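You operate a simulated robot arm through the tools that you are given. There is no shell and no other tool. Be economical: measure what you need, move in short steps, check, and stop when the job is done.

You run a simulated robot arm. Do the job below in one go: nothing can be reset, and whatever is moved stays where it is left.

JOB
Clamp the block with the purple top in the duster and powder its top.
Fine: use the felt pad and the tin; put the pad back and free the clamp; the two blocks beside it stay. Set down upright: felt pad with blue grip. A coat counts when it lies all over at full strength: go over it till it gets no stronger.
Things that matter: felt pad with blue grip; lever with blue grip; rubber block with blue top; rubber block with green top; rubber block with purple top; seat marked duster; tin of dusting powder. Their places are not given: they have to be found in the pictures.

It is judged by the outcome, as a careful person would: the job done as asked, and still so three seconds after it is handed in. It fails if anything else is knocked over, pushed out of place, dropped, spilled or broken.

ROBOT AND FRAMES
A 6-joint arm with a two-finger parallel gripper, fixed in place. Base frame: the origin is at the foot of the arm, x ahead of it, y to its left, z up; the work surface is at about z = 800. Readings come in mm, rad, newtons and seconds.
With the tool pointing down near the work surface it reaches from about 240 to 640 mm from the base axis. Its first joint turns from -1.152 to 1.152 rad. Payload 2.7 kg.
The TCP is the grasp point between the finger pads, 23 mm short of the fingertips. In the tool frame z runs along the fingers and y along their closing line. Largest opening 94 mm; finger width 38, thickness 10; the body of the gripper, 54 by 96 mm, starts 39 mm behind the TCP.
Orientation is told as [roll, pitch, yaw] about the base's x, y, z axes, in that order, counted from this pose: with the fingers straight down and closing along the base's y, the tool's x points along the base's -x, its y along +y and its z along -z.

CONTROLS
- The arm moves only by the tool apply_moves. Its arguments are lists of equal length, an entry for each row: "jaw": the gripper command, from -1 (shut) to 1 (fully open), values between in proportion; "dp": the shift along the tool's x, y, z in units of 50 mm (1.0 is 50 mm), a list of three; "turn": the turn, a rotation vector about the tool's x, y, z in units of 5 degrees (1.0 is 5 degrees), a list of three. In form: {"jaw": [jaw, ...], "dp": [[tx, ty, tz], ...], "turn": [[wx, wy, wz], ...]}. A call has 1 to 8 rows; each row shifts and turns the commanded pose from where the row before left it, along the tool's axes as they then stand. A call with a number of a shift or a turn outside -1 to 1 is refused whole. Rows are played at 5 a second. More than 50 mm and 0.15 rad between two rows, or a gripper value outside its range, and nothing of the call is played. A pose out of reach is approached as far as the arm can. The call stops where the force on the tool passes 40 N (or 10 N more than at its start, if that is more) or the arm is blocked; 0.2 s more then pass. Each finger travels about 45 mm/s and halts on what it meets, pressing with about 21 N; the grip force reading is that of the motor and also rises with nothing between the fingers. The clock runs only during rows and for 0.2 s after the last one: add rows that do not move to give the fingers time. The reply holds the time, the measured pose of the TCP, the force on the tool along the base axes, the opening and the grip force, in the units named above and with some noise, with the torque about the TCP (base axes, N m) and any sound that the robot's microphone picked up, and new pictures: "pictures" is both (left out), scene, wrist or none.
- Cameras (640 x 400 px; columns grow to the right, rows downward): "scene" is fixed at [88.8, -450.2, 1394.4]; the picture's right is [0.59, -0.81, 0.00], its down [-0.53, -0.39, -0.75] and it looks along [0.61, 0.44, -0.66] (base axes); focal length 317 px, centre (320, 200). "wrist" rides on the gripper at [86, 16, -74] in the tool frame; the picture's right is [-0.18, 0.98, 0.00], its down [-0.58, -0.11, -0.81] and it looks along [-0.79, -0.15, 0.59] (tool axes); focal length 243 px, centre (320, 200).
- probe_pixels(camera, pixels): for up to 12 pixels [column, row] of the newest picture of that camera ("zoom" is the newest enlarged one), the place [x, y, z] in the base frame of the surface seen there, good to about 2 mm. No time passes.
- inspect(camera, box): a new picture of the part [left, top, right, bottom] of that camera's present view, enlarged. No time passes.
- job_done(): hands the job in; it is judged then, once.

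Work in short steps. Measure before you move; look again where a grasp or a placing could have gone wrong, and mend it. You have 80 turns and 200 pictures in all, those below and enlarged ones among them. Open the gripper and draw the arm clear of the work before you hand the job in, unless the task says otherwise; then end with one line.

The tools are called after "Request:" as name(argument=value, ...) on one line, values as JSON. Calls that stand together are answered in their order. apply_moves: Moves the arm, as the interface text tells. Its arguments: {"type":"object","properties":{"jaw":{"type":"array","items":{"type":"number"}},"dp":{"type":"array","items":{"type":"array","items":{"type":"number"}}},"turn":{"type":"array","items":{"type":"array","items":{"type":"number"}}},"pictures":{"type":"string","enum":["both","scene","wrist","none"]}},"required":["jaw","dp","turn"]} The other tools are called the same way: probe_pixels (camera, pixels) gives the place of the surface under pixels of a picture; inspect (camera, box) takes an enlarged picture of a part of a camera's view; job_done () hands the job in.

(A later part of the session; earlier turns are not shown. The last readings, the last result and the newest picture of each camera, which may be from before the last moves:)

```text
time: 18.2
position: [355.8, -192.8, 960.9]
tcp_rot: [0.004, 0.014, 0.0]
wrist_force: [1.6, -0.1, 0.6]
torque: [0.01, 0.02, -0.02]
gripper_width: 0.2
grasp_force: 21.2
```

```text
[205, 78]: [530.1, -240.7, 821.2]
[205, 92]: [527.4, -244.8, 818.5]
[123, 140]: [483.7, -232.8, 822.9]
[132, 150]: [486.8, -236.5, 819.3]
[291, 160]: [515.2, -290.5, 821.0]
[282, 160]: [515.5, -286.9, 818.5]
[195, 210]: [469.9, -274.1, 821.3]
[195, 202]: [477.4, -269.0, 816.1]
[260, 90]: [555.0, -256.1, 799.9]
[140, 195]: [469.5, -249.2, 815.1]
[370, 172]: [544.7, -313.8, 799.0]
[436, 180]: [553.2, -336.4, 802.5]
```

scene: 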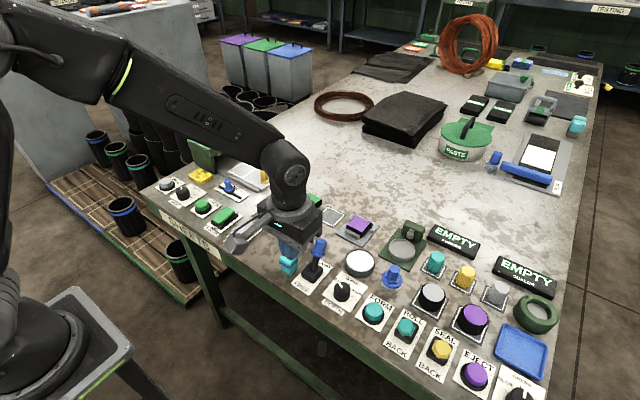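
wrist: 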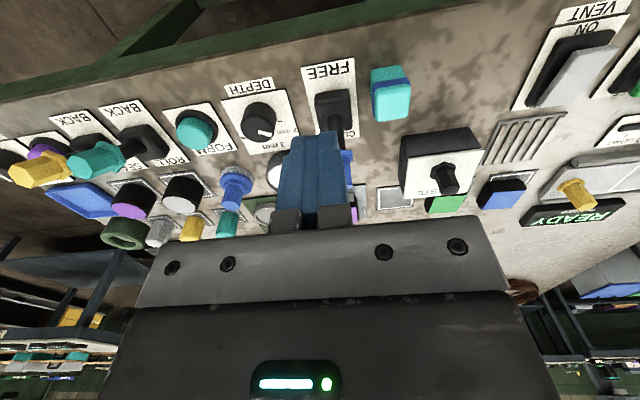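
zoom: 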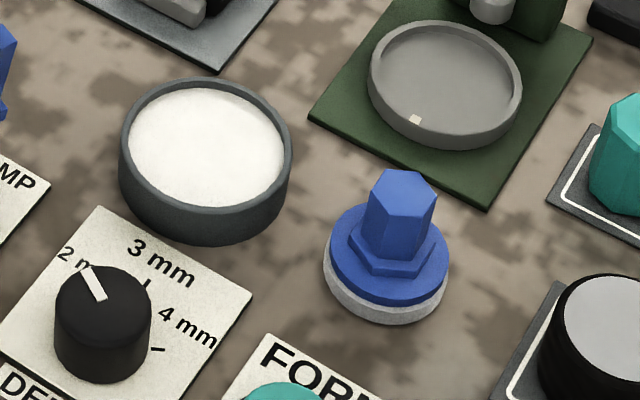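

Pad centre ≈ (502,−341), grip z≈828–854, disc radius ≈22; tin centre ≈ (500,−260), inner radius ≈30, powder z≈817. I move above the pad and level the tool.

Request:
apply_moves(jaw=[0, 0, 0, 0, 0, 0], dp=[[-0.584, -0.592, 0], [-0.584, -0.592, 0], [-0.584, -0.592, 0], [-0.584, -0.592, 0], [-0.584, -0.592, 0], [0, 0, 0]], turn=[[0.04, -0.16, 0], [0, 0, 0], [0, 0, 0], [0, 0, 0], [0, 0, 0], [0, 0, 0]])

Request:
inspect(camera="wrist", box=[240, 0, 460, 140])

```text
time: 19.6
position: [500.8, -341.5, 961.7]
tcp_rot: [-0.001, 0.0, 0.0]
wrist_force: [-0.7, 0.0, 0.0]
torque: [-0.02, 0.05, 0.02]
gripper_width: 47.2
grasp_force: 0.1
```

scene: 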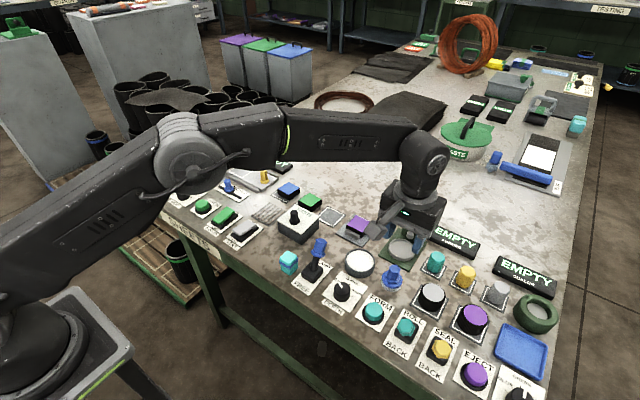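
wrist: 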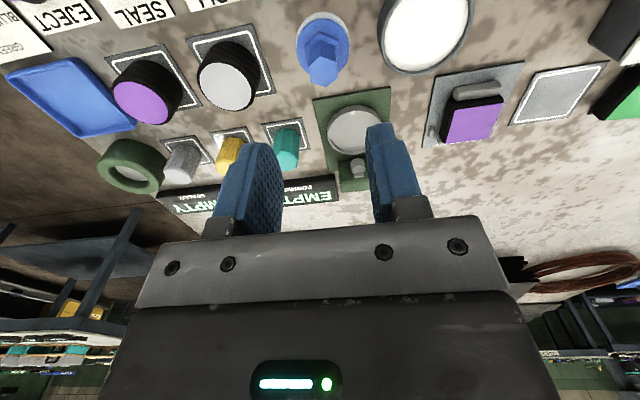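

```text
2.86 times, centred on (350, 70) of wrist
```

zoom: 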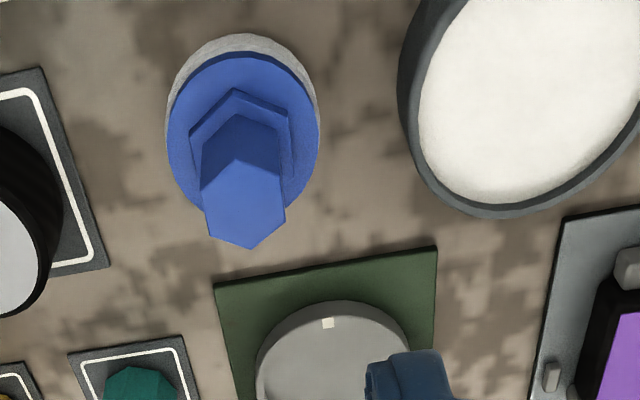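

The hex grip has flats facing ±y, good for the grasp. I probe the hex top and disc rim from this view.

Request:
probe_pixels(camera="zoom", pixels=[[236, 162], [203, 190], [210, 232], [250, 245], [284, 205], [244, 205], [170, 130], [316, 130], [243, 55], [190, 135], [287, 120], [240, 125]])

```text
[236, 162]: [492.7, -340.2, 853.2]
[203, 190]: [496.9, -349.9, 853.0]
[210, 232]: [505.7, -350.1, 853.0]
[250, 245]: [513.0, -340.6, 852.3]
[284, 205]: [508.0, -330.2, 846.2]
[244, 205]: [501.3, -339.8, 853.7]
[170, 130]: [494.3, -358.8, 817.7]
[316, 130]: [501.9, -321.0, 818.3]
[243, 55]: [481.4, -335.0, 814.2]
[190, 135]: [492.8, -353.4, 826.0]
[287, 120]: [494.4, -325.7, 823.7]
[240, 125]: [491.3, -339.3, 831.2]
```

Grip centre (502,−340), flats 20 mm apart, top 853, flange top ≈826. I descend to TCP z≈853 (tips at 830) and close.

Request:
apply_moves(jaw=[0, 0, 0, 0, -1, -1, -1, -1], dp=[[-0.02, 0.03, 0.9], [0, 0, 0.8], [0, 0, 0.47], [0, 0, 0], [0, 0, 0], [0, 0, 0], [0, 0, 0], [0, 0, 0]], turn=[[0, 0, 0], [0, 0, 0], [0, 0, 0], [0, 0, 0], [0, 0, 0], [0, 0, 0], [0, 0, 0], [0, 0, 0]])

Request:
inspect(camera="scene", box=[340, 200, 450, 300])

```text
time: 21.4
position: [502.5, -340.5, 854.9]
tcp_rot: [-0.003, -0.001, 0.001]
wrist_force: [-0.4, 0.2, 0.6]
torque: [0.0, -0.02, 0.01]
gripper_width: 22.7
grasp_force: 21.5
```

scene: 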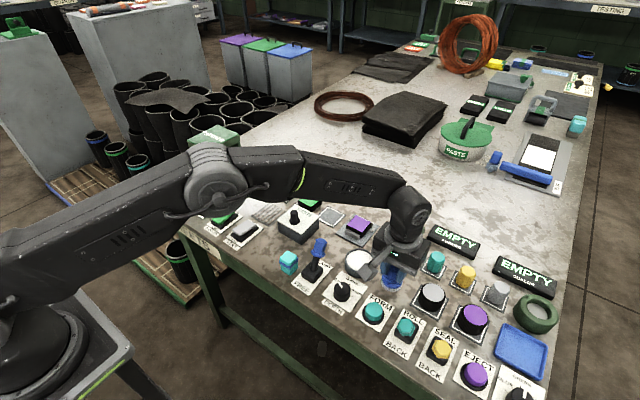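
wrist: 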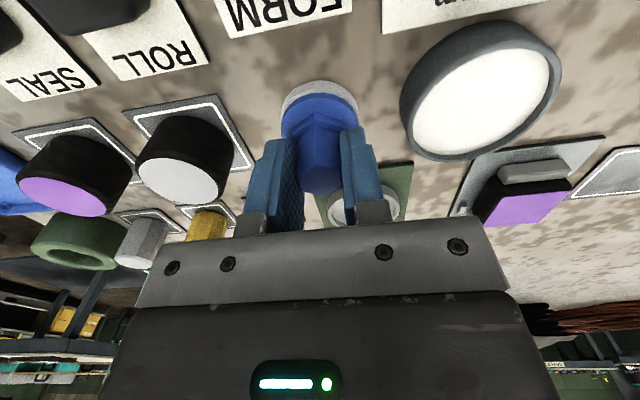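

```text
4.00 times, centred on (395, 250) of scene
```

zoom: 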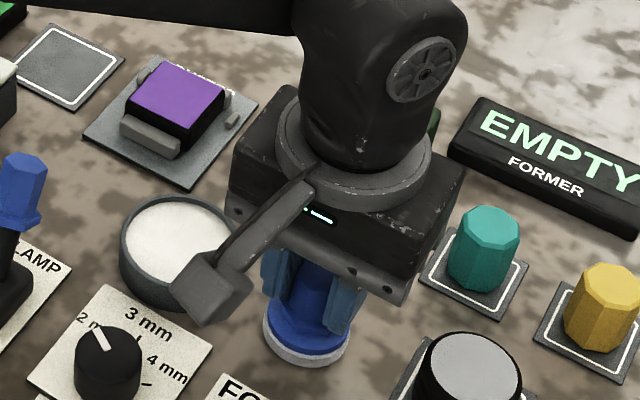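

The pad is held. I lift 45 mm and move over the tin at (500,−260).

Request:
apply_moves(jaw=[-1, -1, -1, -1, -1], dp=[[0, 0, -0.5], [0, 0, -0.4], [0.02, 0.8, 0], [0.02, 0.81, 0], [0, 0, 0]], turn=[[0, 0, 0], [0, 0, 0], [0, 0, 0], [0, 0, 0], [0, 0, 0]])

Request:
inspect(camera="scene", box=[310, 200, 430, 300])

```text
time: 22.6
position: [500.2, -257.7, 899.6]
tcp_rot: [-0.002, -0.002, 0.001]
wrist_force: [-0.3, -0.5, -0.2]
torque: [0.01, 0.03, 0.02]
gripper_width: 23.0
grasp_force: 20.5
```

scene: 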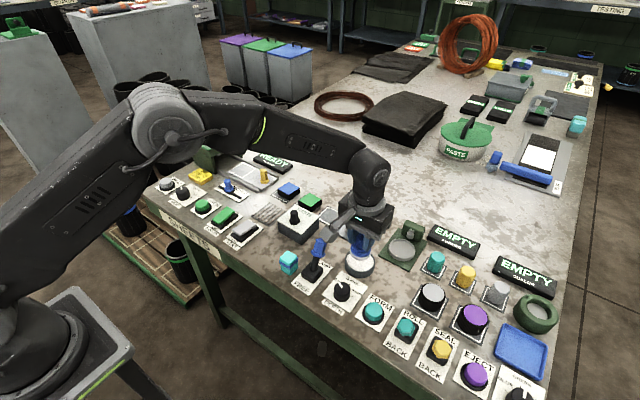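
wrist: 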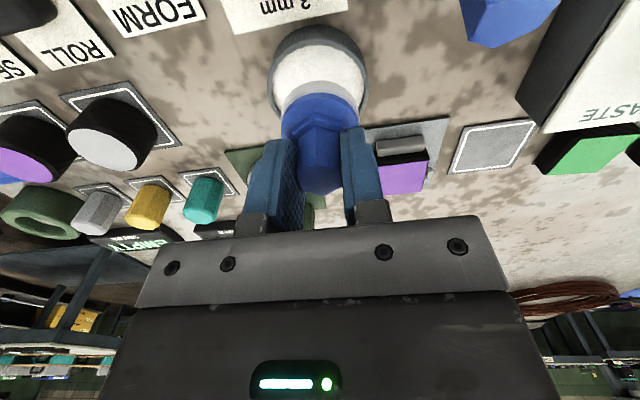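

```text
4.00 times, centred on (370, 250) of scene
```

zoom: 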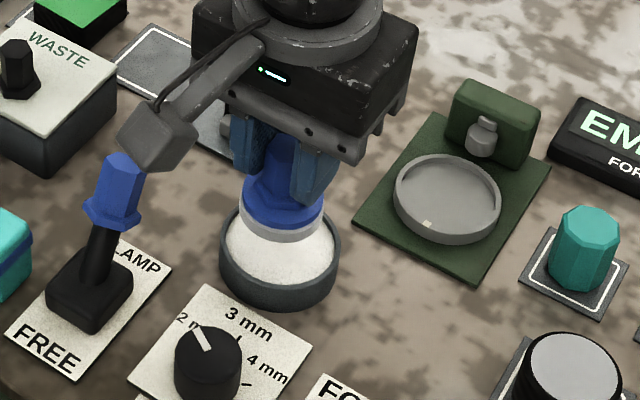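

The pad is above the tin. I centre by −2 mm in y and lower in small steps until light contact.

Request:
apply_moves(jaw=[-1, -1, -1, -1], dp=[[0, -0.04, 0.2], [0, 0, 0.2], [0, 0, 0.12], [0, 0, 0.06]], turn=[[0, 0, 0], [0, 0, 0], [0, 0, 0], [0, 0, 0]], pictures="none")

Request:
inspect(camera="wrist", box=[240, 0, 400, 200])

```text
time: 23.6
position: [501.3, -261.9, 871.0]
tcp_rot: [-0.002, -0.003, 0.0]
wrist_force: [-4.3, 0.6, 11.4]
torque: [-0.21, 0.23, 0.0]
gripper_width: 22.5
grasp_force: 20.9
```

```text
2.00 times, centred on (320, 100) of wrist
```

zoom: 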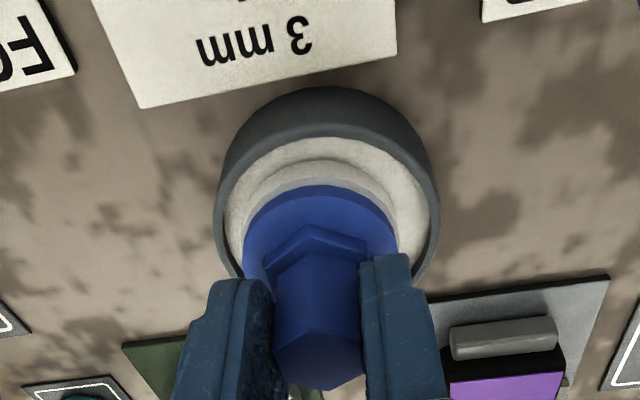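

Contact at 11 N, pad well inside the rim. I hold a moment with a slight twist, then lift out and look at the felt.

Request:
apply_moves(jaw=[-1, -1, -1, -1, -1, -1], dp=[[0, 0, 0], [0, 0, 0], [0, 0, 0], [0, 0, -0.2], [0, 0, -0.5], [0, 0, -0.2]], turn=[[0, 0, 1], [0, 0, -1], [0, 0, 0], [0, 0, 0], [0, 0, 0], [0, 0, 0]])

Request:
inspect(camera="scene", box=[320, 190, 420, 290])

```text
time: 25.0
position: [499.5, -261.6, 913.3]
tcp_rot: [-0.002, 0.002, -0.001]
wrist_force: [0.2, -1.3, 0.0]
torque: [0.02, -0.02, -0.02]
gripper_width: 22.7
grasp_force: 21.3
```

scene: 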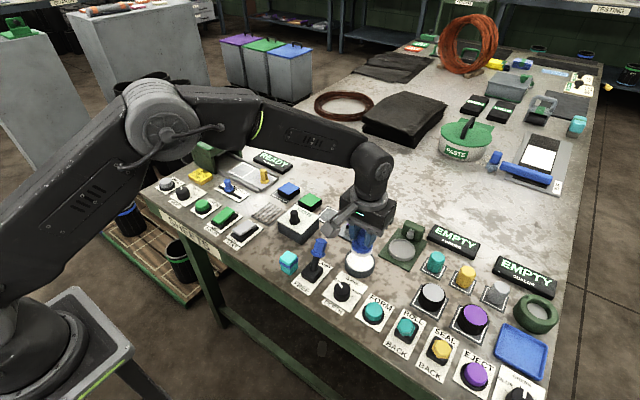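
wrist: 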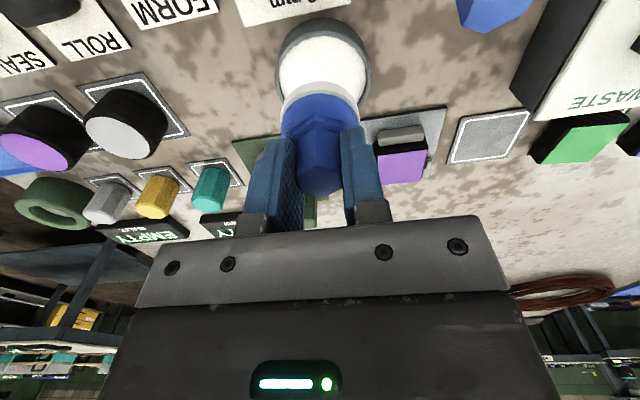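

```text
4.00 times, centred on (370, 240) of scene
```

zoom: 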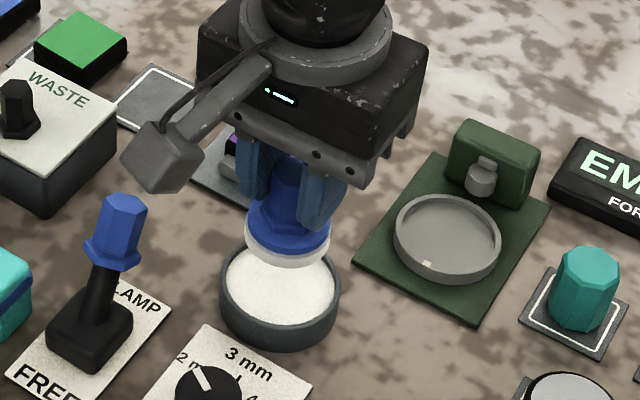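

The pad is loaded. I carry it over the block at about (597,−200).

Request:
apply_moves(jaw=[-1, -1, -1, -1], dp=[[-0.65, 0.41, 0], [-0.65, 0.41, 0], [-0.65, 0.41, 0], [0, 0, 0]], turn=[[0, 0, 0], [0, 0, 0], [0, 0, 0], [0, 0, 0]])

Request:
inspect(camera="scene", box=[310, 180, 410, 260])

Request:
inspect(camera="wrist", box=[240, 0, 420, 200])

```text
time: 26.0
position: [597.1, -199.2, 914.4]
tcp_rot: [0.0, -0.002, 0.001]
wrist_force: [-0.8, 0.5, -0.1]
torque: [0.0, -0.05, 0.01]
gripper_width: 23.0
grasp_force: 21.5
```

scene: 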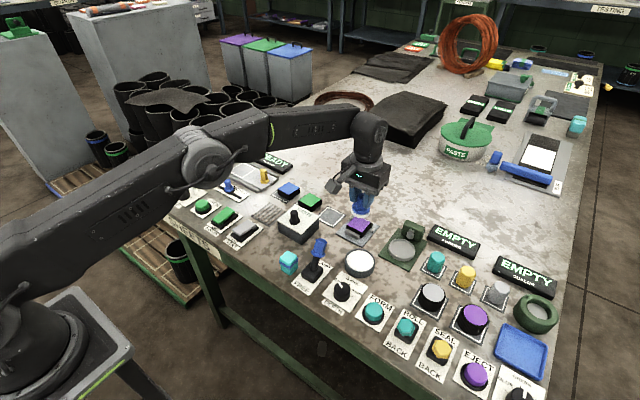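
wrist: 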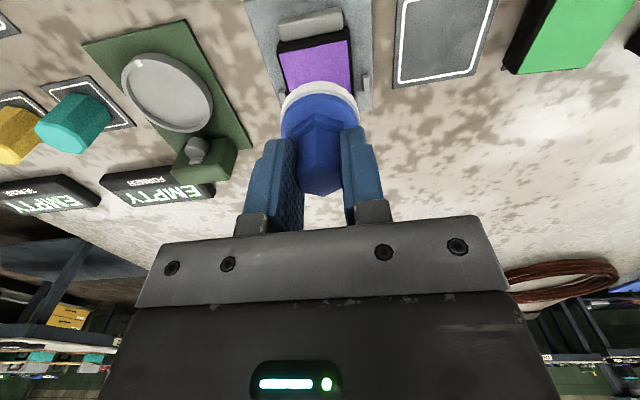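

```text
5.00 times, centred on (360, 220) of scene
```

zoom: 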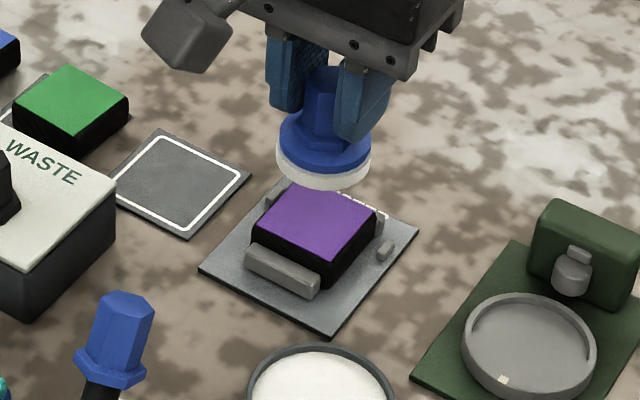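

```text
2.00 times, centred on (330, 100) of wrist
```

zoom: 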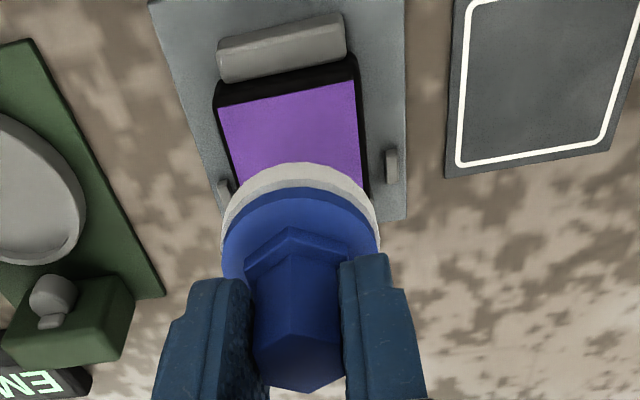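

I probe the purple face's visible corners for its position.

Request:
probe_pixels(camera="zoom", pixels=[[223, 112], [351, 84], [238, 182], [360, 165], [290, 130], [280, 55], [255, 70]])

Request:
probe_pixels(camera="scene", pixels=[[361, 231], [363, 226], [349, 224], [371, 232], [378, 222], [366, 234]])

```text
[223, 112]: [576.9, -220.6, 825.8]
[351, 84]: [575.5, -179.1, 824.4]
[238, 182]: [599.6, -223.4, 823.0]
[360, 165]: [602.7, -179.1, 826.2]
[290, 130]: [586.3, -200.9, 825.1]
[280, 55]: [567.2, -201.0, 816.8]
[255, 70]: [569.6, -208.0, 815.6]
```

```text
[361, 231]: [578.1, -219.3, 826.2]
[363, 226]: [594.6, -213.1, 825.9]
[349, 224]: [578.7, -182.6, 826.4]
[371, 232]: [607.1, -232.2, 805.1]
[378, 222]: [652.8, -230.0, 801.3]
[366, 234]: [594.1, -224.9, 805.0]
```

Face centre (596.5,−200), z 825. I lower the pad onto the centre with small final steps.

Request:
apply_moves(jaw=[-1, -1, -1, -1, -1], dp=[[0, 0, 0.3], [0, 0, 0.28], [0, 0, 0.06], [0, 0, 0.04], [0, 0, 0.02]], turn=[[0, 0, 0], [0, 0, 0], [0, 0, 0], [0, 0, 0], [0, 0, 0]], pictures="none")

```text
time: 27.2
position: [597.1, -200.9, 879.2]
tcp_rot: [-0.001, -0.001, -0.001]
wrist_force: [0.3, -0.9, 0.1]
torque: [0.02, 0.01, 0.01]
gripper_width: 22.9
grasp_force: 21.1
```

No contact yet at 879; a little lower.

Request:
apply_moves(jaw=[-1, -1, -1], dp=[[0, 0, 0.02], [0, 0, 0.02], [0, 0, 0]], turn=[[0, 0, 0], [0, 0, 0], [0, 0, 0]], pictures="none")

```text
time: 28.0
position: [598.0, -200.3, 877.7]
tcp_rot: [-0.003, -0.001, 0.001]
wrist_force: [-2.6, -0.3, 4.1]
torque: [-0.08, 0.14, 0.04]
gripper_width: 22.7
grasp_force: 21.1
```

Contact at 4 N. I press 0.5 mm more and sweep the corners in short strokes.

Request:
apply_moves(jaw=[-1, -1, -1, -1, -1, -1, -1, -1], dp=[[0, 0, 0.01], [0.22, 0.22, 0], [0, -0.22, 0], [0, -0.22, 0], [-0.22, 0, 0], [-0.22, 0, 0], [0, 0.22, 0], [0, 0.22, 0]], turn=[[0, 0, 0], [0, 0, 0], [0, 0, 0], [0, 0, 0], [0, 0, 0], [0, 0, 0], [0, 0, 0], [0, 0, 0]], pictures="wrist")

Request:
inspect(camera="scene", box=[310, 180, 410, 260])

```text
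time: 29.8
position: [609.1, -188.9, 877.3]
tcp_rot: [0.0, -0.003, -0.001]
wrist_force: [-0.5, -1.8, 1.6]
torque: [-0.1, 0.01, -0.01]
gripper_width: 22.8
grasp_force: 20.7
```

wrist: 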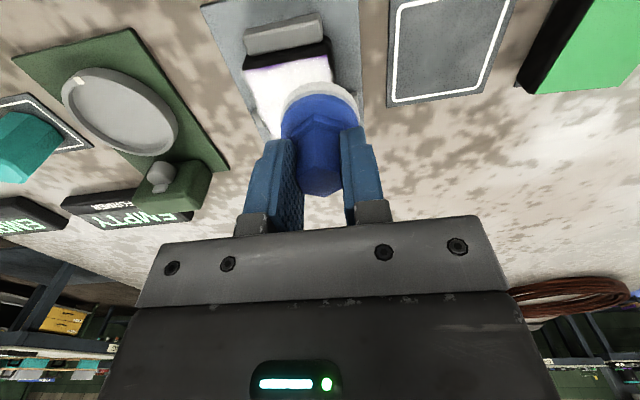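

```text
5.00 times, centred on (360, 220) of scene
```

zoom: 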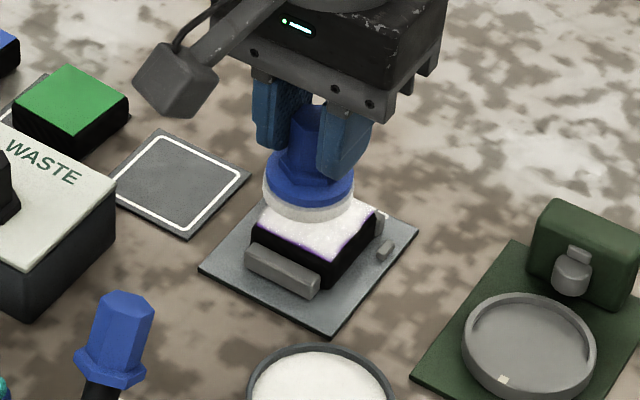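

The coat goes on well; a thin purple edge remains along the −x and −y sides. I sweep a wider loop.

Request:
apply_moves(jaw=[-1, -1, -1, -1, -1, -1, -1, -1], dp=[[-0.04, 0.06, 0.01], [0, -0.28, 0], [0, -0.3, 0], [0.29, 0, 0], [0.31, 0, 0], [0, 0.28, 0], [0, 0.28, 0], [-0.3, -0.28, 0]], turn=[[0, 0, 0], [0, 0, 0], [0, 0, 0], [0, 0, 0], [0, 0, 0], [0, 0, 0], [0, 0, 0], [0, 0, 0]], pictures="none")

Request:
apply_moves(jaw=[-1, -1, -1], dp=[[0, 0, -0.3], [0, 0, -0.5], [0, -0.6, 0]], turn=[[0, 0, 0], [0, 0, 0], [0, 0, 0]])

Request:
inspect(camera="scene", box=[330, 200, 390, 250])

Request:
inspect(camera="wrist", box=[260, 0, 440, 120])

```text
time: 31.6
position: [595.7, -198.8, 876.2]
tcp_rot: [0.001, -0.004, 0.0]
wrist_force: [-0.8, 1.8, 0.3]
torque: [0.09, -0.02, 0.06]
gripper_width: 22.7
grasp_force: 21.1
```

```text
time: 32.4
position: [593.9, -232.3, 917.7]
tcp_rot: [-0.001, -0.001, 0.003]
wrist_force: [-0.2, -0.5, 0.3]
torque: [0.01, 0.01, -0.03]
gripper_width: 22.8
grasp_force: 20.9
```

scene: 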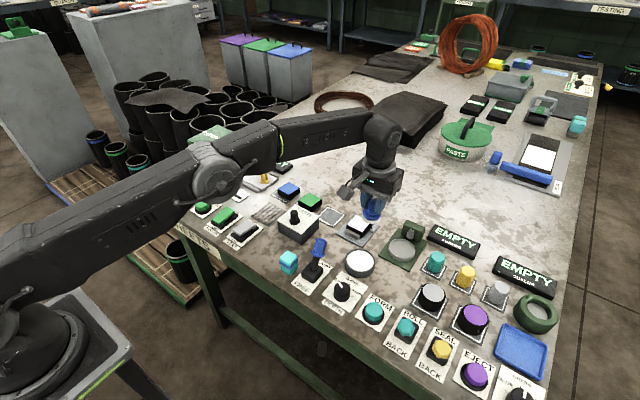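
wrist: 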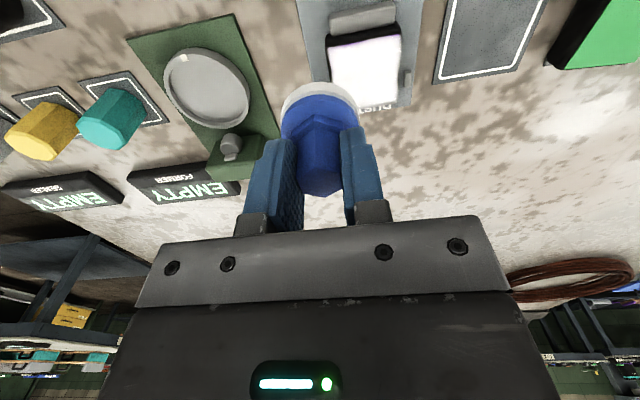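

```text
8.00 times, centred on (360, 225) of scene
```

zoom: 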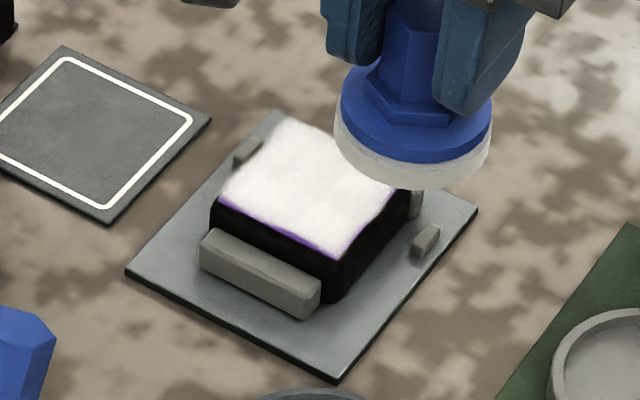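

```text
3.33 times, centred on (350, 60) of wrist
```

zoom: 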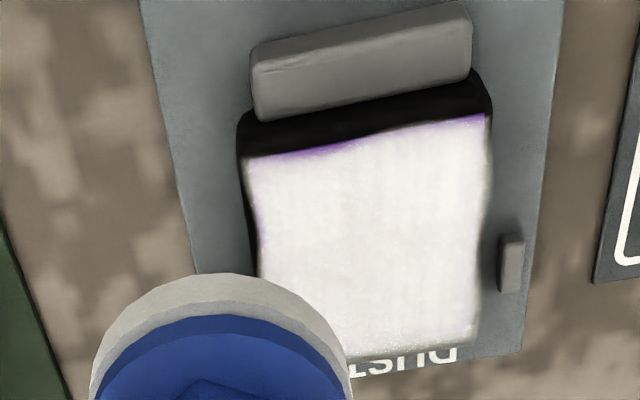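

The −x edge and corners are still weak. I reload at the tin (TCP (500,−261), contact z≈871).

Request:
apply_moves(jaw=[-1, -1, -1, -1, -1, -1], dp=[[0.94, -0.28, 0], [0.94, -0.28, 0], [0, 0, 0.4], [0, 0, 0.3], [0, 0, 0.12], [0, 0, 0.06]], turn=[[0, 0, 0], [0, 0, 0], [0, 0, 0], [0, 0, 0], [0, 0, 0], [0, 0, 0]], pictures="wrist")

```text
time: 33.8
position: [501.8, -259.1, 872.6]
tcp_rot: [-0.003, -0.001, -0.001]
wrist_force: [0.2, -0.7, -0.1]
torque: [0.0, 0.02, -0.01]
gripper_width: 22.7
grasp_force: 20.7
```

wrist: 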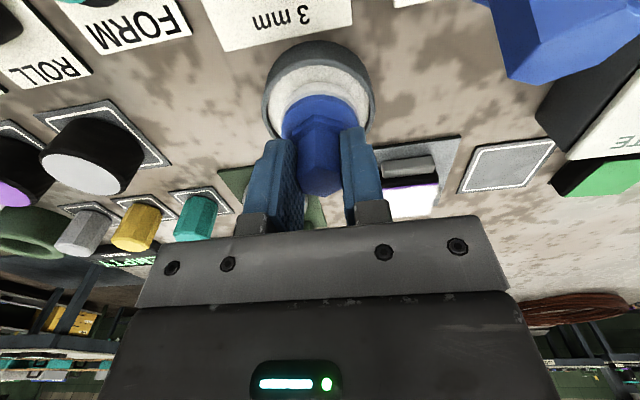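

Nearly touching; I lower 3 mm more to contact, twist, then lift out.

Request:
apply_moves(jaw=[-1, -1, -1, -1], dp=[[0.03, 0, 0.03], [0, 0, 0.03], [0, 0, 0], [0, 0, 0]], turn=[[0, 0, 0], [0, 0, 0], [0, 0, 1], [0, 0, -1]], pictures="none")

Request:
apply_moves(jaw=[-1, -1, -1, -1, -1, -1, -1], dp=[[0, 0, 0], [0, 0, -0.2], [0, 0, -0.66], [-0.63, 0.41, 0], [-0.63, 0.4, 0], [-0.63, 0.38, 0], [0, 0, 0]], turn=[[0, 0, 0], [0, 0, 0], [0, 0, 0], [0, 0, 0], [0, 0, 0], [0, 0, 0], [0, 0, 0]], pictures="none")

```text
time: 34.8
position: [499.1, -259.5, 870.8]
tcp_rot: [-0.003, -0.006, -0.002]
wrist_force: [2.1, 0.5, 8.7]
torque: [0.11, -0.16, -0.04]
gripper_width: 22.8
grasp_force: 21.1
```

```text
time: 36.4
position: [594.3, -199.7, 911.6]
tcp_rot: [-0.003, 0.001, 0.0]
wrist_force: [0.1, 0.5, -0.6]
torque: [-0.03, 0.01, 0.01]
gripper_width: 22.8
grasp_force: 21.1
```

Loaded (8.7 N contact). I come down on the −x side first (x≈581) and sweep along that edge.

Request:
apply_moves(jaw=[-1, -1, -1, -1, -1, -1, -1, -1], dp=[[0.28, 0, 0.3], [0, 0, 0.3], [0, 0, 0.09], [0, 0.3, 0], [0, -0.3, 0], [0, -0.32, 0], [0, 0.32, 0], [0, 0, 0]], turn=[[0, 0, 0], [0, 0, 0], [0, 0, 0], [0, 0, 0], [0, 0, 0], [0, 0, 0], [0, 0, 0], [0, 0, 0]], pictures="none")

Request:
inspect(camera="scene", box=[330, 200, 390, 250])

```text
time: 38.2
position: [580.1, -201.4, 877.9]
tcp_rot: [-0.001, -0.001, 0.001]
wrist_force: [-0.4, -0.5, 0.0]
torque: [0.02, -0.03, 0.03]
gripper_width: 22.9
grasp_force: 21.3
```

```text
8.00 times, centred on (360, 225) of scene
```

zoom: 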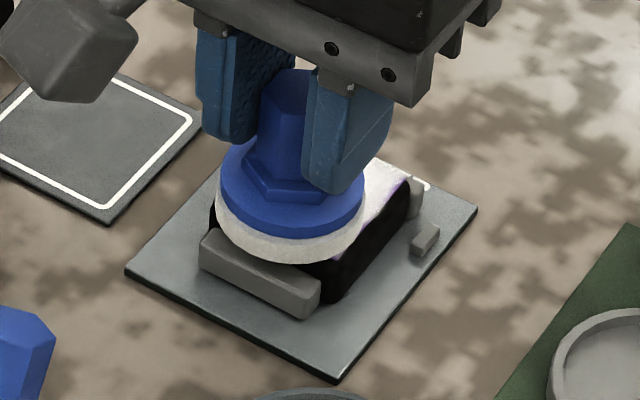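

Force is zero, so it was barely touching. I lower 1.5 mm and repeat the edge sweep, then read.

Request:
apply_moves(jaw=[-1, -1, -1, -1, -1, -1, -1], dp=[[0, 0, 0.02], [0, 0, 0.01], [0, 0.3, 0], [0, -0.3, 0], [0, -0.32, 0], [0, 0.32, 0], [0, 0, 0]], turn=[[0, 0, 0], [0, 0, 0], [0, 0, 0], [0, 0, 0], [0, 0, 0], [0, 0, 0], [0, 0, 0]], pictures="none")

```text
time: 39.8
position: [580.4, -201.0, 876.1]
tcp_rot: [-0.002, -0.001, 0.002]
wrist_force: [-1.5, -5.0, 5.8]
torque: [-0.24, -0.04, -0.09]
gripper_width: 22.8
grasp_force: 21.0
```

Good contact at 5.8 N. Now I do the rest: the whole loop across +x, ±y and back over the middle.

Request:
apply_moves(jaw=[-1, -1, -1, -1, -1, -1, -1, -1], dp=[[0, 0.3, 0], [-0.3, 0, 0], [-0.32, 0, 0], [0, -0.3, 0], [0, -0.32, 0], [0.32, 0, 0], [0.3, 0, 0], [0, 0.32, 0]], turn=[[0, 0, 0], [0, 0, 0], [0, 0, 0], [0, 0, 0], [0, 0, 0], [0, 0, 0], [0, 0, 0], [0, 0, 0]], pictures="none")

Request:
apply_moves(jaw=[-1, -1, -1, -1, -1, -1], dp=[[-0.3, 0, 0], [-0.2, 0, 0], [0.2, 0, 0], [0, 0, -0.3], [0, 0, -0.6], [0, -0.8, 0]], turn=[[0, 0, 0], [0, 0, 0], [0, 0, 0], [0, 0, 0], [0, 0, 0], [0, 0, 0]])

Request:
inspect(camera="scene", box=[330, 200, 390, 250])

Request:
inspect(camera="wrist", box=[290, 0, 450, 110])

```text
time: 41.6
position: [575.3, -199.4, 875.2]
tcp_rot: [-0.003, -0.002, 0.0]
wrist_force: [0.3, 0.1, -1.0]
torque: [0.0, 0.0, 0.01]
gripper_width: 22.7
grasp_force: 20.9
out of reach, approached as far as the arm can: row 5
```

```text
time: 43.0
position: [590.2, -238.3, 923.2]
tcp_rot: [-0.004, -0.002, 0.0]
wrist_force: [-1.1, -0.7, -1.0]
torque: [-0.01, -0.01, -0.01]
gripper_width: 22.7
grasp_force: 21.2
```

scene: 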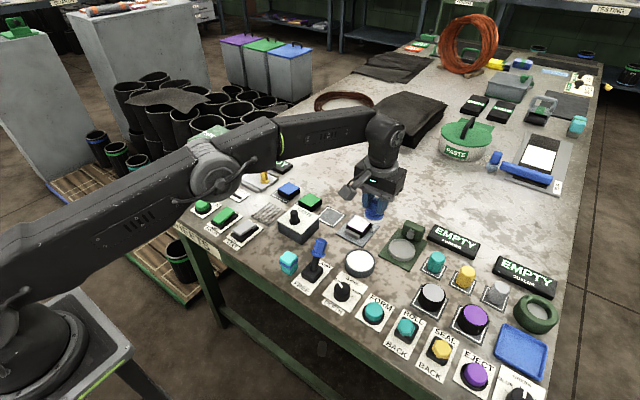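
wrist: 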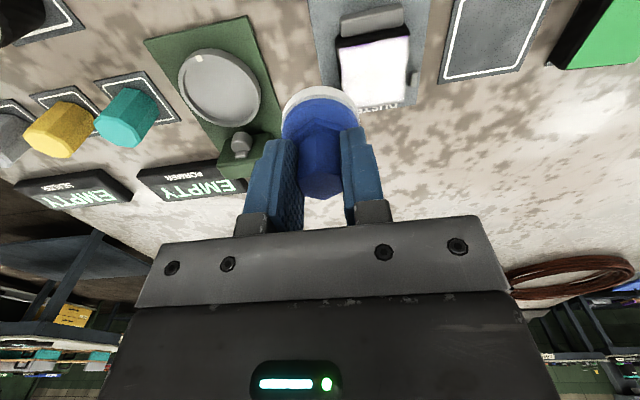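

```text
8.00 times, centred on (360, 225) of scene
```

zoom: 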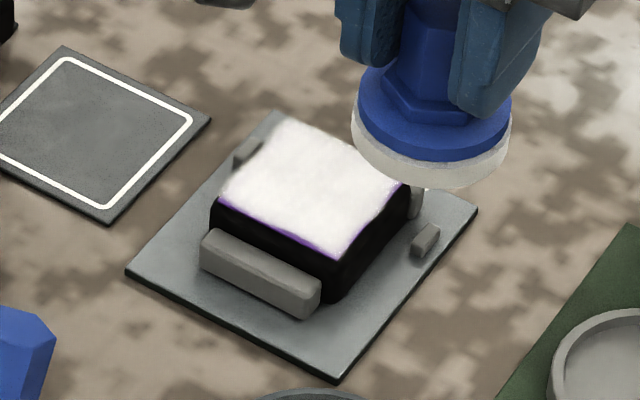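

```text
3.64 times, centred on (370, 55) of wrist
```

zoom: 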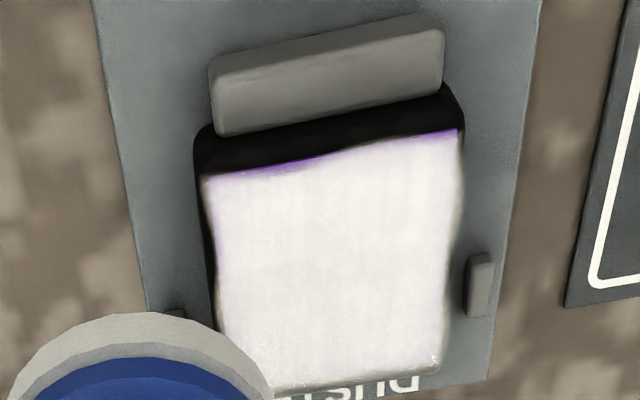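

The coat looks nearly unchanged from before: white, with a thin fringe at the −x edge. To be sure it gets no stronger I reload once more and make another pass at a firm contact.

Request:
apply_moves(jaw=[-1, -1, -1, -1, -1, -1, -1, -1], dp=[[0.9, -0.21, 0], [0.9, -0.21, 0], [0, 0, 0.5], [0, 0, 0.35], [0, 0, 0.12], [0, 0, 0.06], [0, 0, 0.03], [0, 0, 0]], turn=[[0, 0, 0], [0, 0, 0], [0, 0, 0], [0, 0, 0], [0, 0, 0], [0, 0, 0], [0, 0, 0], [0, 0, 0]], pictures="wrist")

```text
time: 44.8
position: [501.5, -260.0, 870.1]
tcp_rot: [-0.001, -0.003, 0.0]
wrist_force: [-1.9, 1.4, 13.1]
torque: [0.15, 0.23, 0.01]
gripper_width: 23.0
grasp_force: 20.5
```

wrist: 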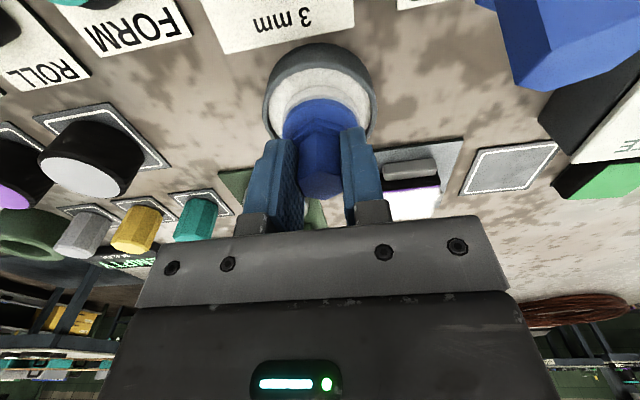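

Loaded at 13 N. I lift and carry to x≈586, y≈−200 above the block, then descend to about 879.

Request:
apply_moves(jaw=[-1, -1, -1, -1, -1, -1, -1, -1], dp=[[0, 0, -0.3], [0, 0, -0.6], [-0.56, 0.4, 0], [-0.57, 0.4, 0], [-0.57, 0.4, 0], [0, 0, 0.35], [0, 0, 0.32], [0, 0, 0.06]], turn=[[0, 0, 0], [0, 0, 0], [0, 0, 0], [0, 0, 0], [0, 0, 0], [0, 0, 0], [0, 0, 0], [0, 0, 0]], pictures="none")

Request:
apply_moves(jaw=[-1, -1, -1, -1], dp=[[0, 0, 0.02], [0, 0, 0.02], [0, 0, 0.01], [0, 0, 0]], turn=[[0, 0, 0], [0, 0, 0], [0, 0, 0], [0, 0, 0]], pictures="none")

```text
time: 46.6
position: [584.9, -198.8, 877.3]
tcp_rot: [0.0, 0.0, 0.001]
wrist_force: [-0.2, -0.4, 2.4]
torque: [0.09, 0.04, 0.0]
gripper_width: 22.8
grasp_force: 20.9
```

```text
time: 47.6
position: [585.9, -199.2, 876.5]
tcp_rot: [-0.001, -0.004, 0.001]
wrist_force: [-0.7, -1.6, 12.6]
torque: [-0.24, 0.03, -0.04]
gripper_width: 22.8
grasp_force: 20.6
```

12.6 N contact. I sweep a back-and-forth pattern over the whole top.

Request:
apply_moves(jaw=[-1, -1, -1, -1, -1, -1, -1, -1], dp=[[0.1, 0.24, 0], [0, -0.24, 0], [0, -0.24, 0], [-0.26, 0, 0], [0, 0.24, 0], [0, 0.24, 0], [-0.24, 0, 0], [0, -0.24, 0]], turn=[[0, 0, 0], [0, 0, 0], [0, 0, 0], [0, 0, 0], [0, 0, 0], [0, 0, 0], [0, 0, 0], [0, 0, 0]], pictures="none")

Request:
apply_moves(jaw=[-1, -1, -1, -1, -1, -1, -1, -1], dp=[[0, -0.22, 0], [0.24, 0, 0], [0.24, 0, 0], [0, 0.22, 0], [0, 0.24, 0], [0, 0, -0.3], [0, 0, -0.6], [0, -0.95, 0]], turn=[[0, 0, 0], [0, 0, 0], [0, 0, 0], [0, 0, 0], [0, 0, 0], [0, 0, 0], [0, 0, 0], [0, 0, 0]])

Request:
inspect(camera="scene", box=[330, 200, 390, 250])

Request:
inspect(camera="wrist", box=[290, 0, 450, 110])

```text
time: 49.4
position: [606.0, -199.5, 875.2]
tcp_rot: [0.0, 0.0, -0.001]
wrist_force: [0.1, -0.4, -0.3]
torque: [0.01, -0.02, 0.0]
gripper_width: 22.4
grasp_force: 20.7
```

```text
time: 51.2
position: [581.5, -235.5, 919.1]
tcp_rot: [0.002, 0.001, 0.002]
wrist_force: [-0.2, -0.1, -0.4]
torque: [0.05, 0.02, 0.01]
gripper_width: 22.1
grasp_force: 20.9
```

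scene: 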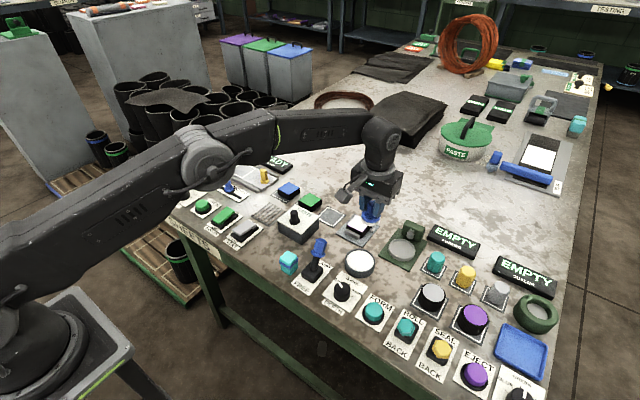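
wrist: 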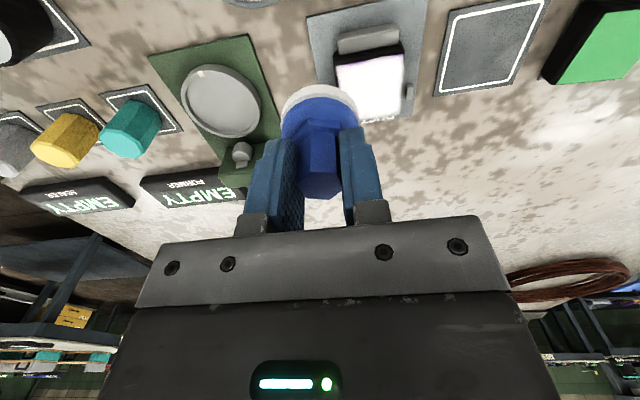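

```text
8.00 times, centred on (360, 225) of scene
```

zoom: 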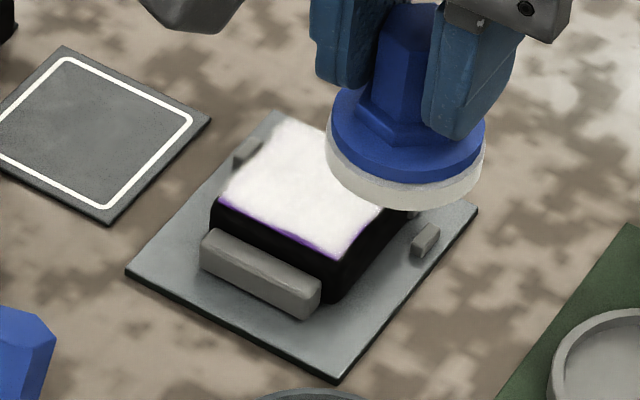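

```text
3.64 times, centred on (370, 55) of wrist
```

zoom: 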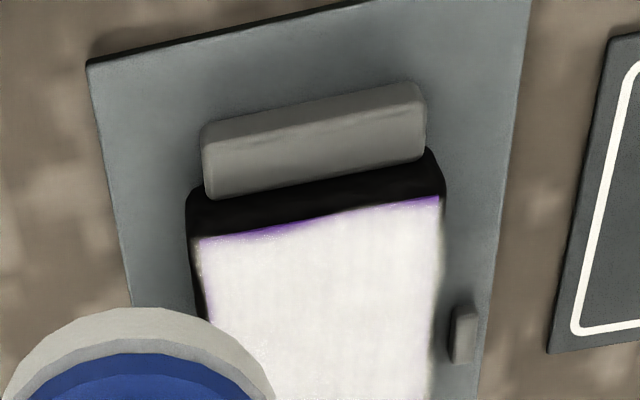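

The coat is now evenly bright white. I move the pad aside toward its home position to view the whole top unobstructed.

Request:
apply_moves(jaw=[-1, -1, -1, -1], dp=[[0.53, -0.7, 0], [0.53, -0.7, 0], [0.53, -0.69, 0], [0, 0, 0]], turn=[[0, 0, 0], [0, 0, 0], [0, 0, 0], [0, 0, 0]])

Request:
inspect(camera="scene", box=[335, 205, 385, 245])

Request:
inspect(camera="wrist", box=[230, 60, 510, 240])

Request:
inspect(camera="scene", box=[350, 210, 450, 300])

```text
time: 52.2
position: [501.6, -338.9, 918.7]
tcp_rot: [-0.002, -0.001, 0.001]
wrist_force: [-0.8, -0.4, -1.0]
torque: [0.0, 0.04, 0.01]
gripper_width: 22.0
grasp_force: 21.1
```

scene: 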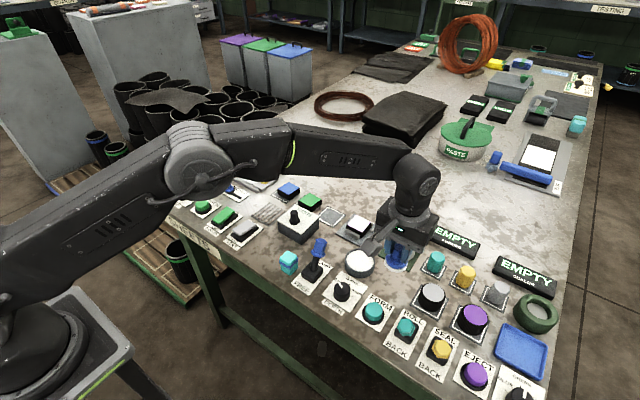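
wrist: 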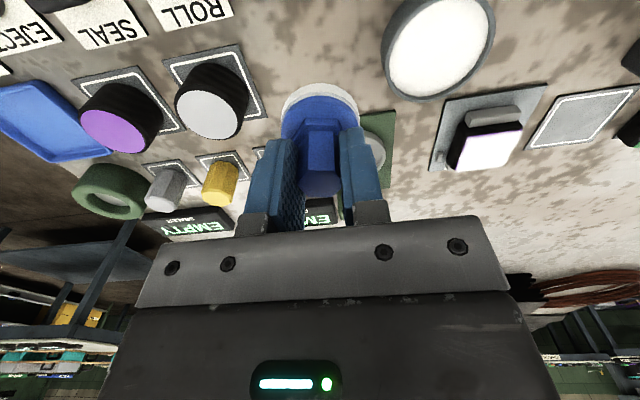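

```text
10.00 times, centred on (360, 225) of scene
```

zoom: 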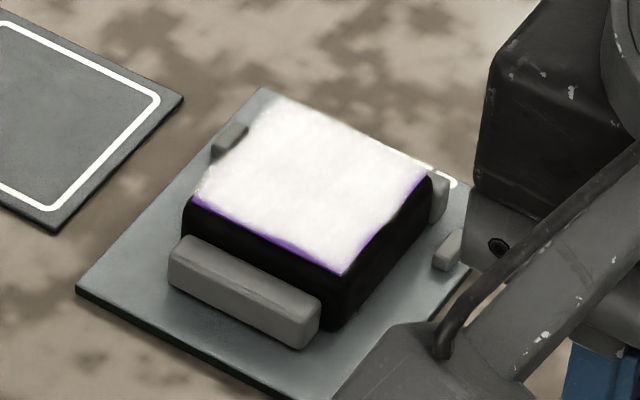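

```text
2.22 times, centred on (370, 150) of wrist
```

zoom: 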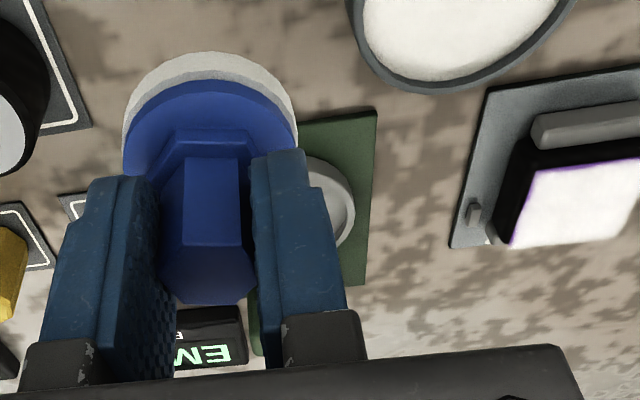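

```text
4.44 times, centred on (400, 255) of scene
```

zoom: 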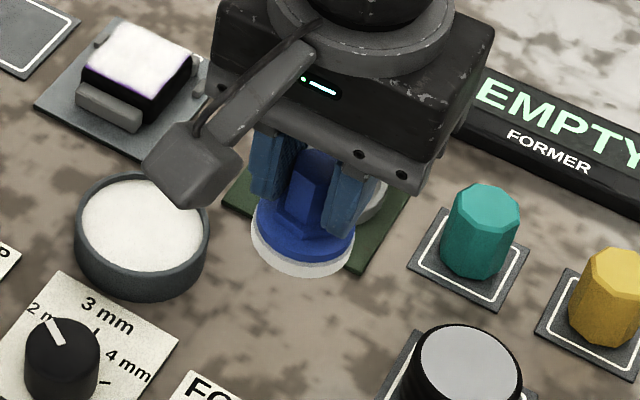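

The third pass did brighten it slightly, so I can't yet say it gets no stronger. I reload and do one more pass; first over the tin with fine steps since the pad may have slid a little in the grip.

Request:
apply_moves(jaw=[-1, -1, -1, -1, -1, -1], dp=[[0.02, 0.79, 0], [0.02, 0.79, 0], [0, 0, 0.5], [0, 0, 0.3], [0, 0, 0.1], [0, 0, 0]], turn=[[0, 0, 0], [0, 0, 0], [0, 0, 0], [0, 0, 0], [0, 0, 0], [0, 0, 0]], pictures="wrist")

Request:
apply_moves(jaw=[-1, -1, -1, -1], dp=[[0, 0, 0.03], [0, 0, 0.03], [0, 0, 0.02], [0, 0, 0]], turn=[[0, 0, 0], [0, 0, 0], [0, 0, 0], [0, 0, 0]], pictures="none")

```text
time: 53.6
position: [500.0, -260.5, 873.7]
tcp_rot: [-0.001, 0.0, 0.001]
wrist_force: [-0.6, 0.3, -0.2]
torque: [-0.03, -0.02, 0.0]
gripper_width: 21.9
grasp_force: 21.3
```

wrist: 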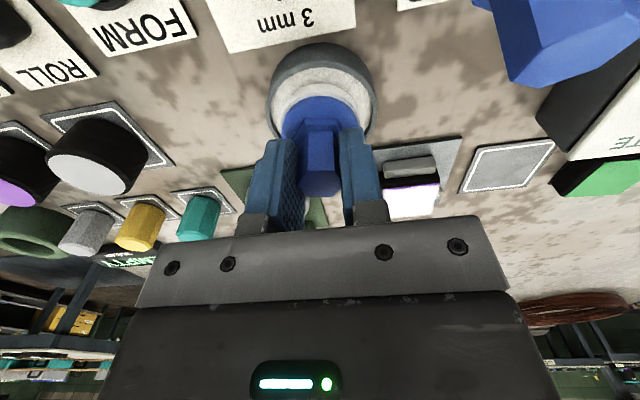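

```text
time: 54.6
position: [499.7, -259.4, 871.3]
tcp_rot: [0.0, -0.002, 0.001]
wrist_force: [-1.2, -0.4, 1.9]
torque: [-0.03, -0.04, -0.01]
gripper_width: 22.0
grasp_force: 21.1
```

Contact begins at about the same height, so slip is small. I press a little more, twist, then carry to the block.

Request:
apply_moves(jaw=[-1, -1, -1, -1, -1, -1], dp=[[0, 0, 0.02], [0, 0, 0.01], [0, 0, 0], [0, 0, 0], [0, 0, -0.3], [0, 0, -0.6]], turn=[[0, 0, 0], [0, 0, 0], [0, 0, 0], [0, 0, 0], [0, 0, 0], [0, 0, 0]], pictures="none")

Request:
apply_moves(jaw=[-1, -1, -1, -1, -1, -1, -1], dp=[[-0.58, 0.35, 0], [-0.58, 0.35, 0], [-0.58, 0.35, 0], [0, 0, 0.35], [0, 0, 0.3], [0, 0, 0.06], [0, 0, 0]], turn=[[0, 0, 0], [0, 0, 0], [0, 0, 0], [0, 0, 0], [0, 0, 0], [0, 0, 0], [0, 0, 0]], pictures="none")

```text
time: 56.0
position: [500.0, -259.7, 912.9]
tcp_rot: [-0.001, -0.001, 0.0]
wrist_force: [-0.1, -0.3, -1.1]
torque: [-0.04, 0.01, 0.03]
gripper_width: 21.5
grasp_force: 21.0
```

```text
time: 57.6
position: [588.1, -208.3, 878.9]
tcp_rot: [-0.003, -0.002, 0.001]
wrist_force: [0.3, -0.4, -0.2]
torque: [0.03, -0.01, -0.03]
gripper_width: 21.7
grasp_force: 21.2
```

I lower to contact in 0.5–1 mm steps.

Request:
apply_moves(jaw=[-1, -1, -1, -1], dp=[[0, 0, 0.03], [0, 0, 0.02], [0, 0, 0.01], [0, 0, 0]], turn=[[0, 0, 0], [0, 0, 0], [0, 0, 0], [0, 0, 0]], pictures="none")

```text
time: 58.6
position: [587.8, -207.7, 877.2]
tcp_rot: [-0.002, -0.002, -0.001]
wrist_force: [-4.8, -0.5, 9.3]
torque: [0.02, 0.07, -0.01]
gripper_width: 21.6
grasp_force: 20.9
```

9.3 N contact. I sweep the full loop again.

Request:
apply_moves(jaw=[-1, -1, -1, -1, -1, -1, -1, -1], dp=[[0.11, -0.1, 0], [0, 0.26, 0], [0, 0.24, 0], [-0.26, 0, 0], [-0.24, 0, 0], [0, -0.24, 0], [0, -0.22, 0], [0.24, -0.06, 0]], turn=[[0, 0, 0], [0, 0, 0], [0, 0, 0], [0, 0, 0], [0, 0, 0], [0, 0, 0], [0, 0, 0], [0, 0, 0]], pictures="none")

```text
time: 60.4
position: [595.2, -213.8, 875.9]
tcp_rot: [-0.001, -0.002, 0.0]
wrist_force: [2.2, -0.7, 3.9]
torque: [-0.03, -0.27, 0.01]
gripper_width: 21.5
grasp_force: 20.6
```

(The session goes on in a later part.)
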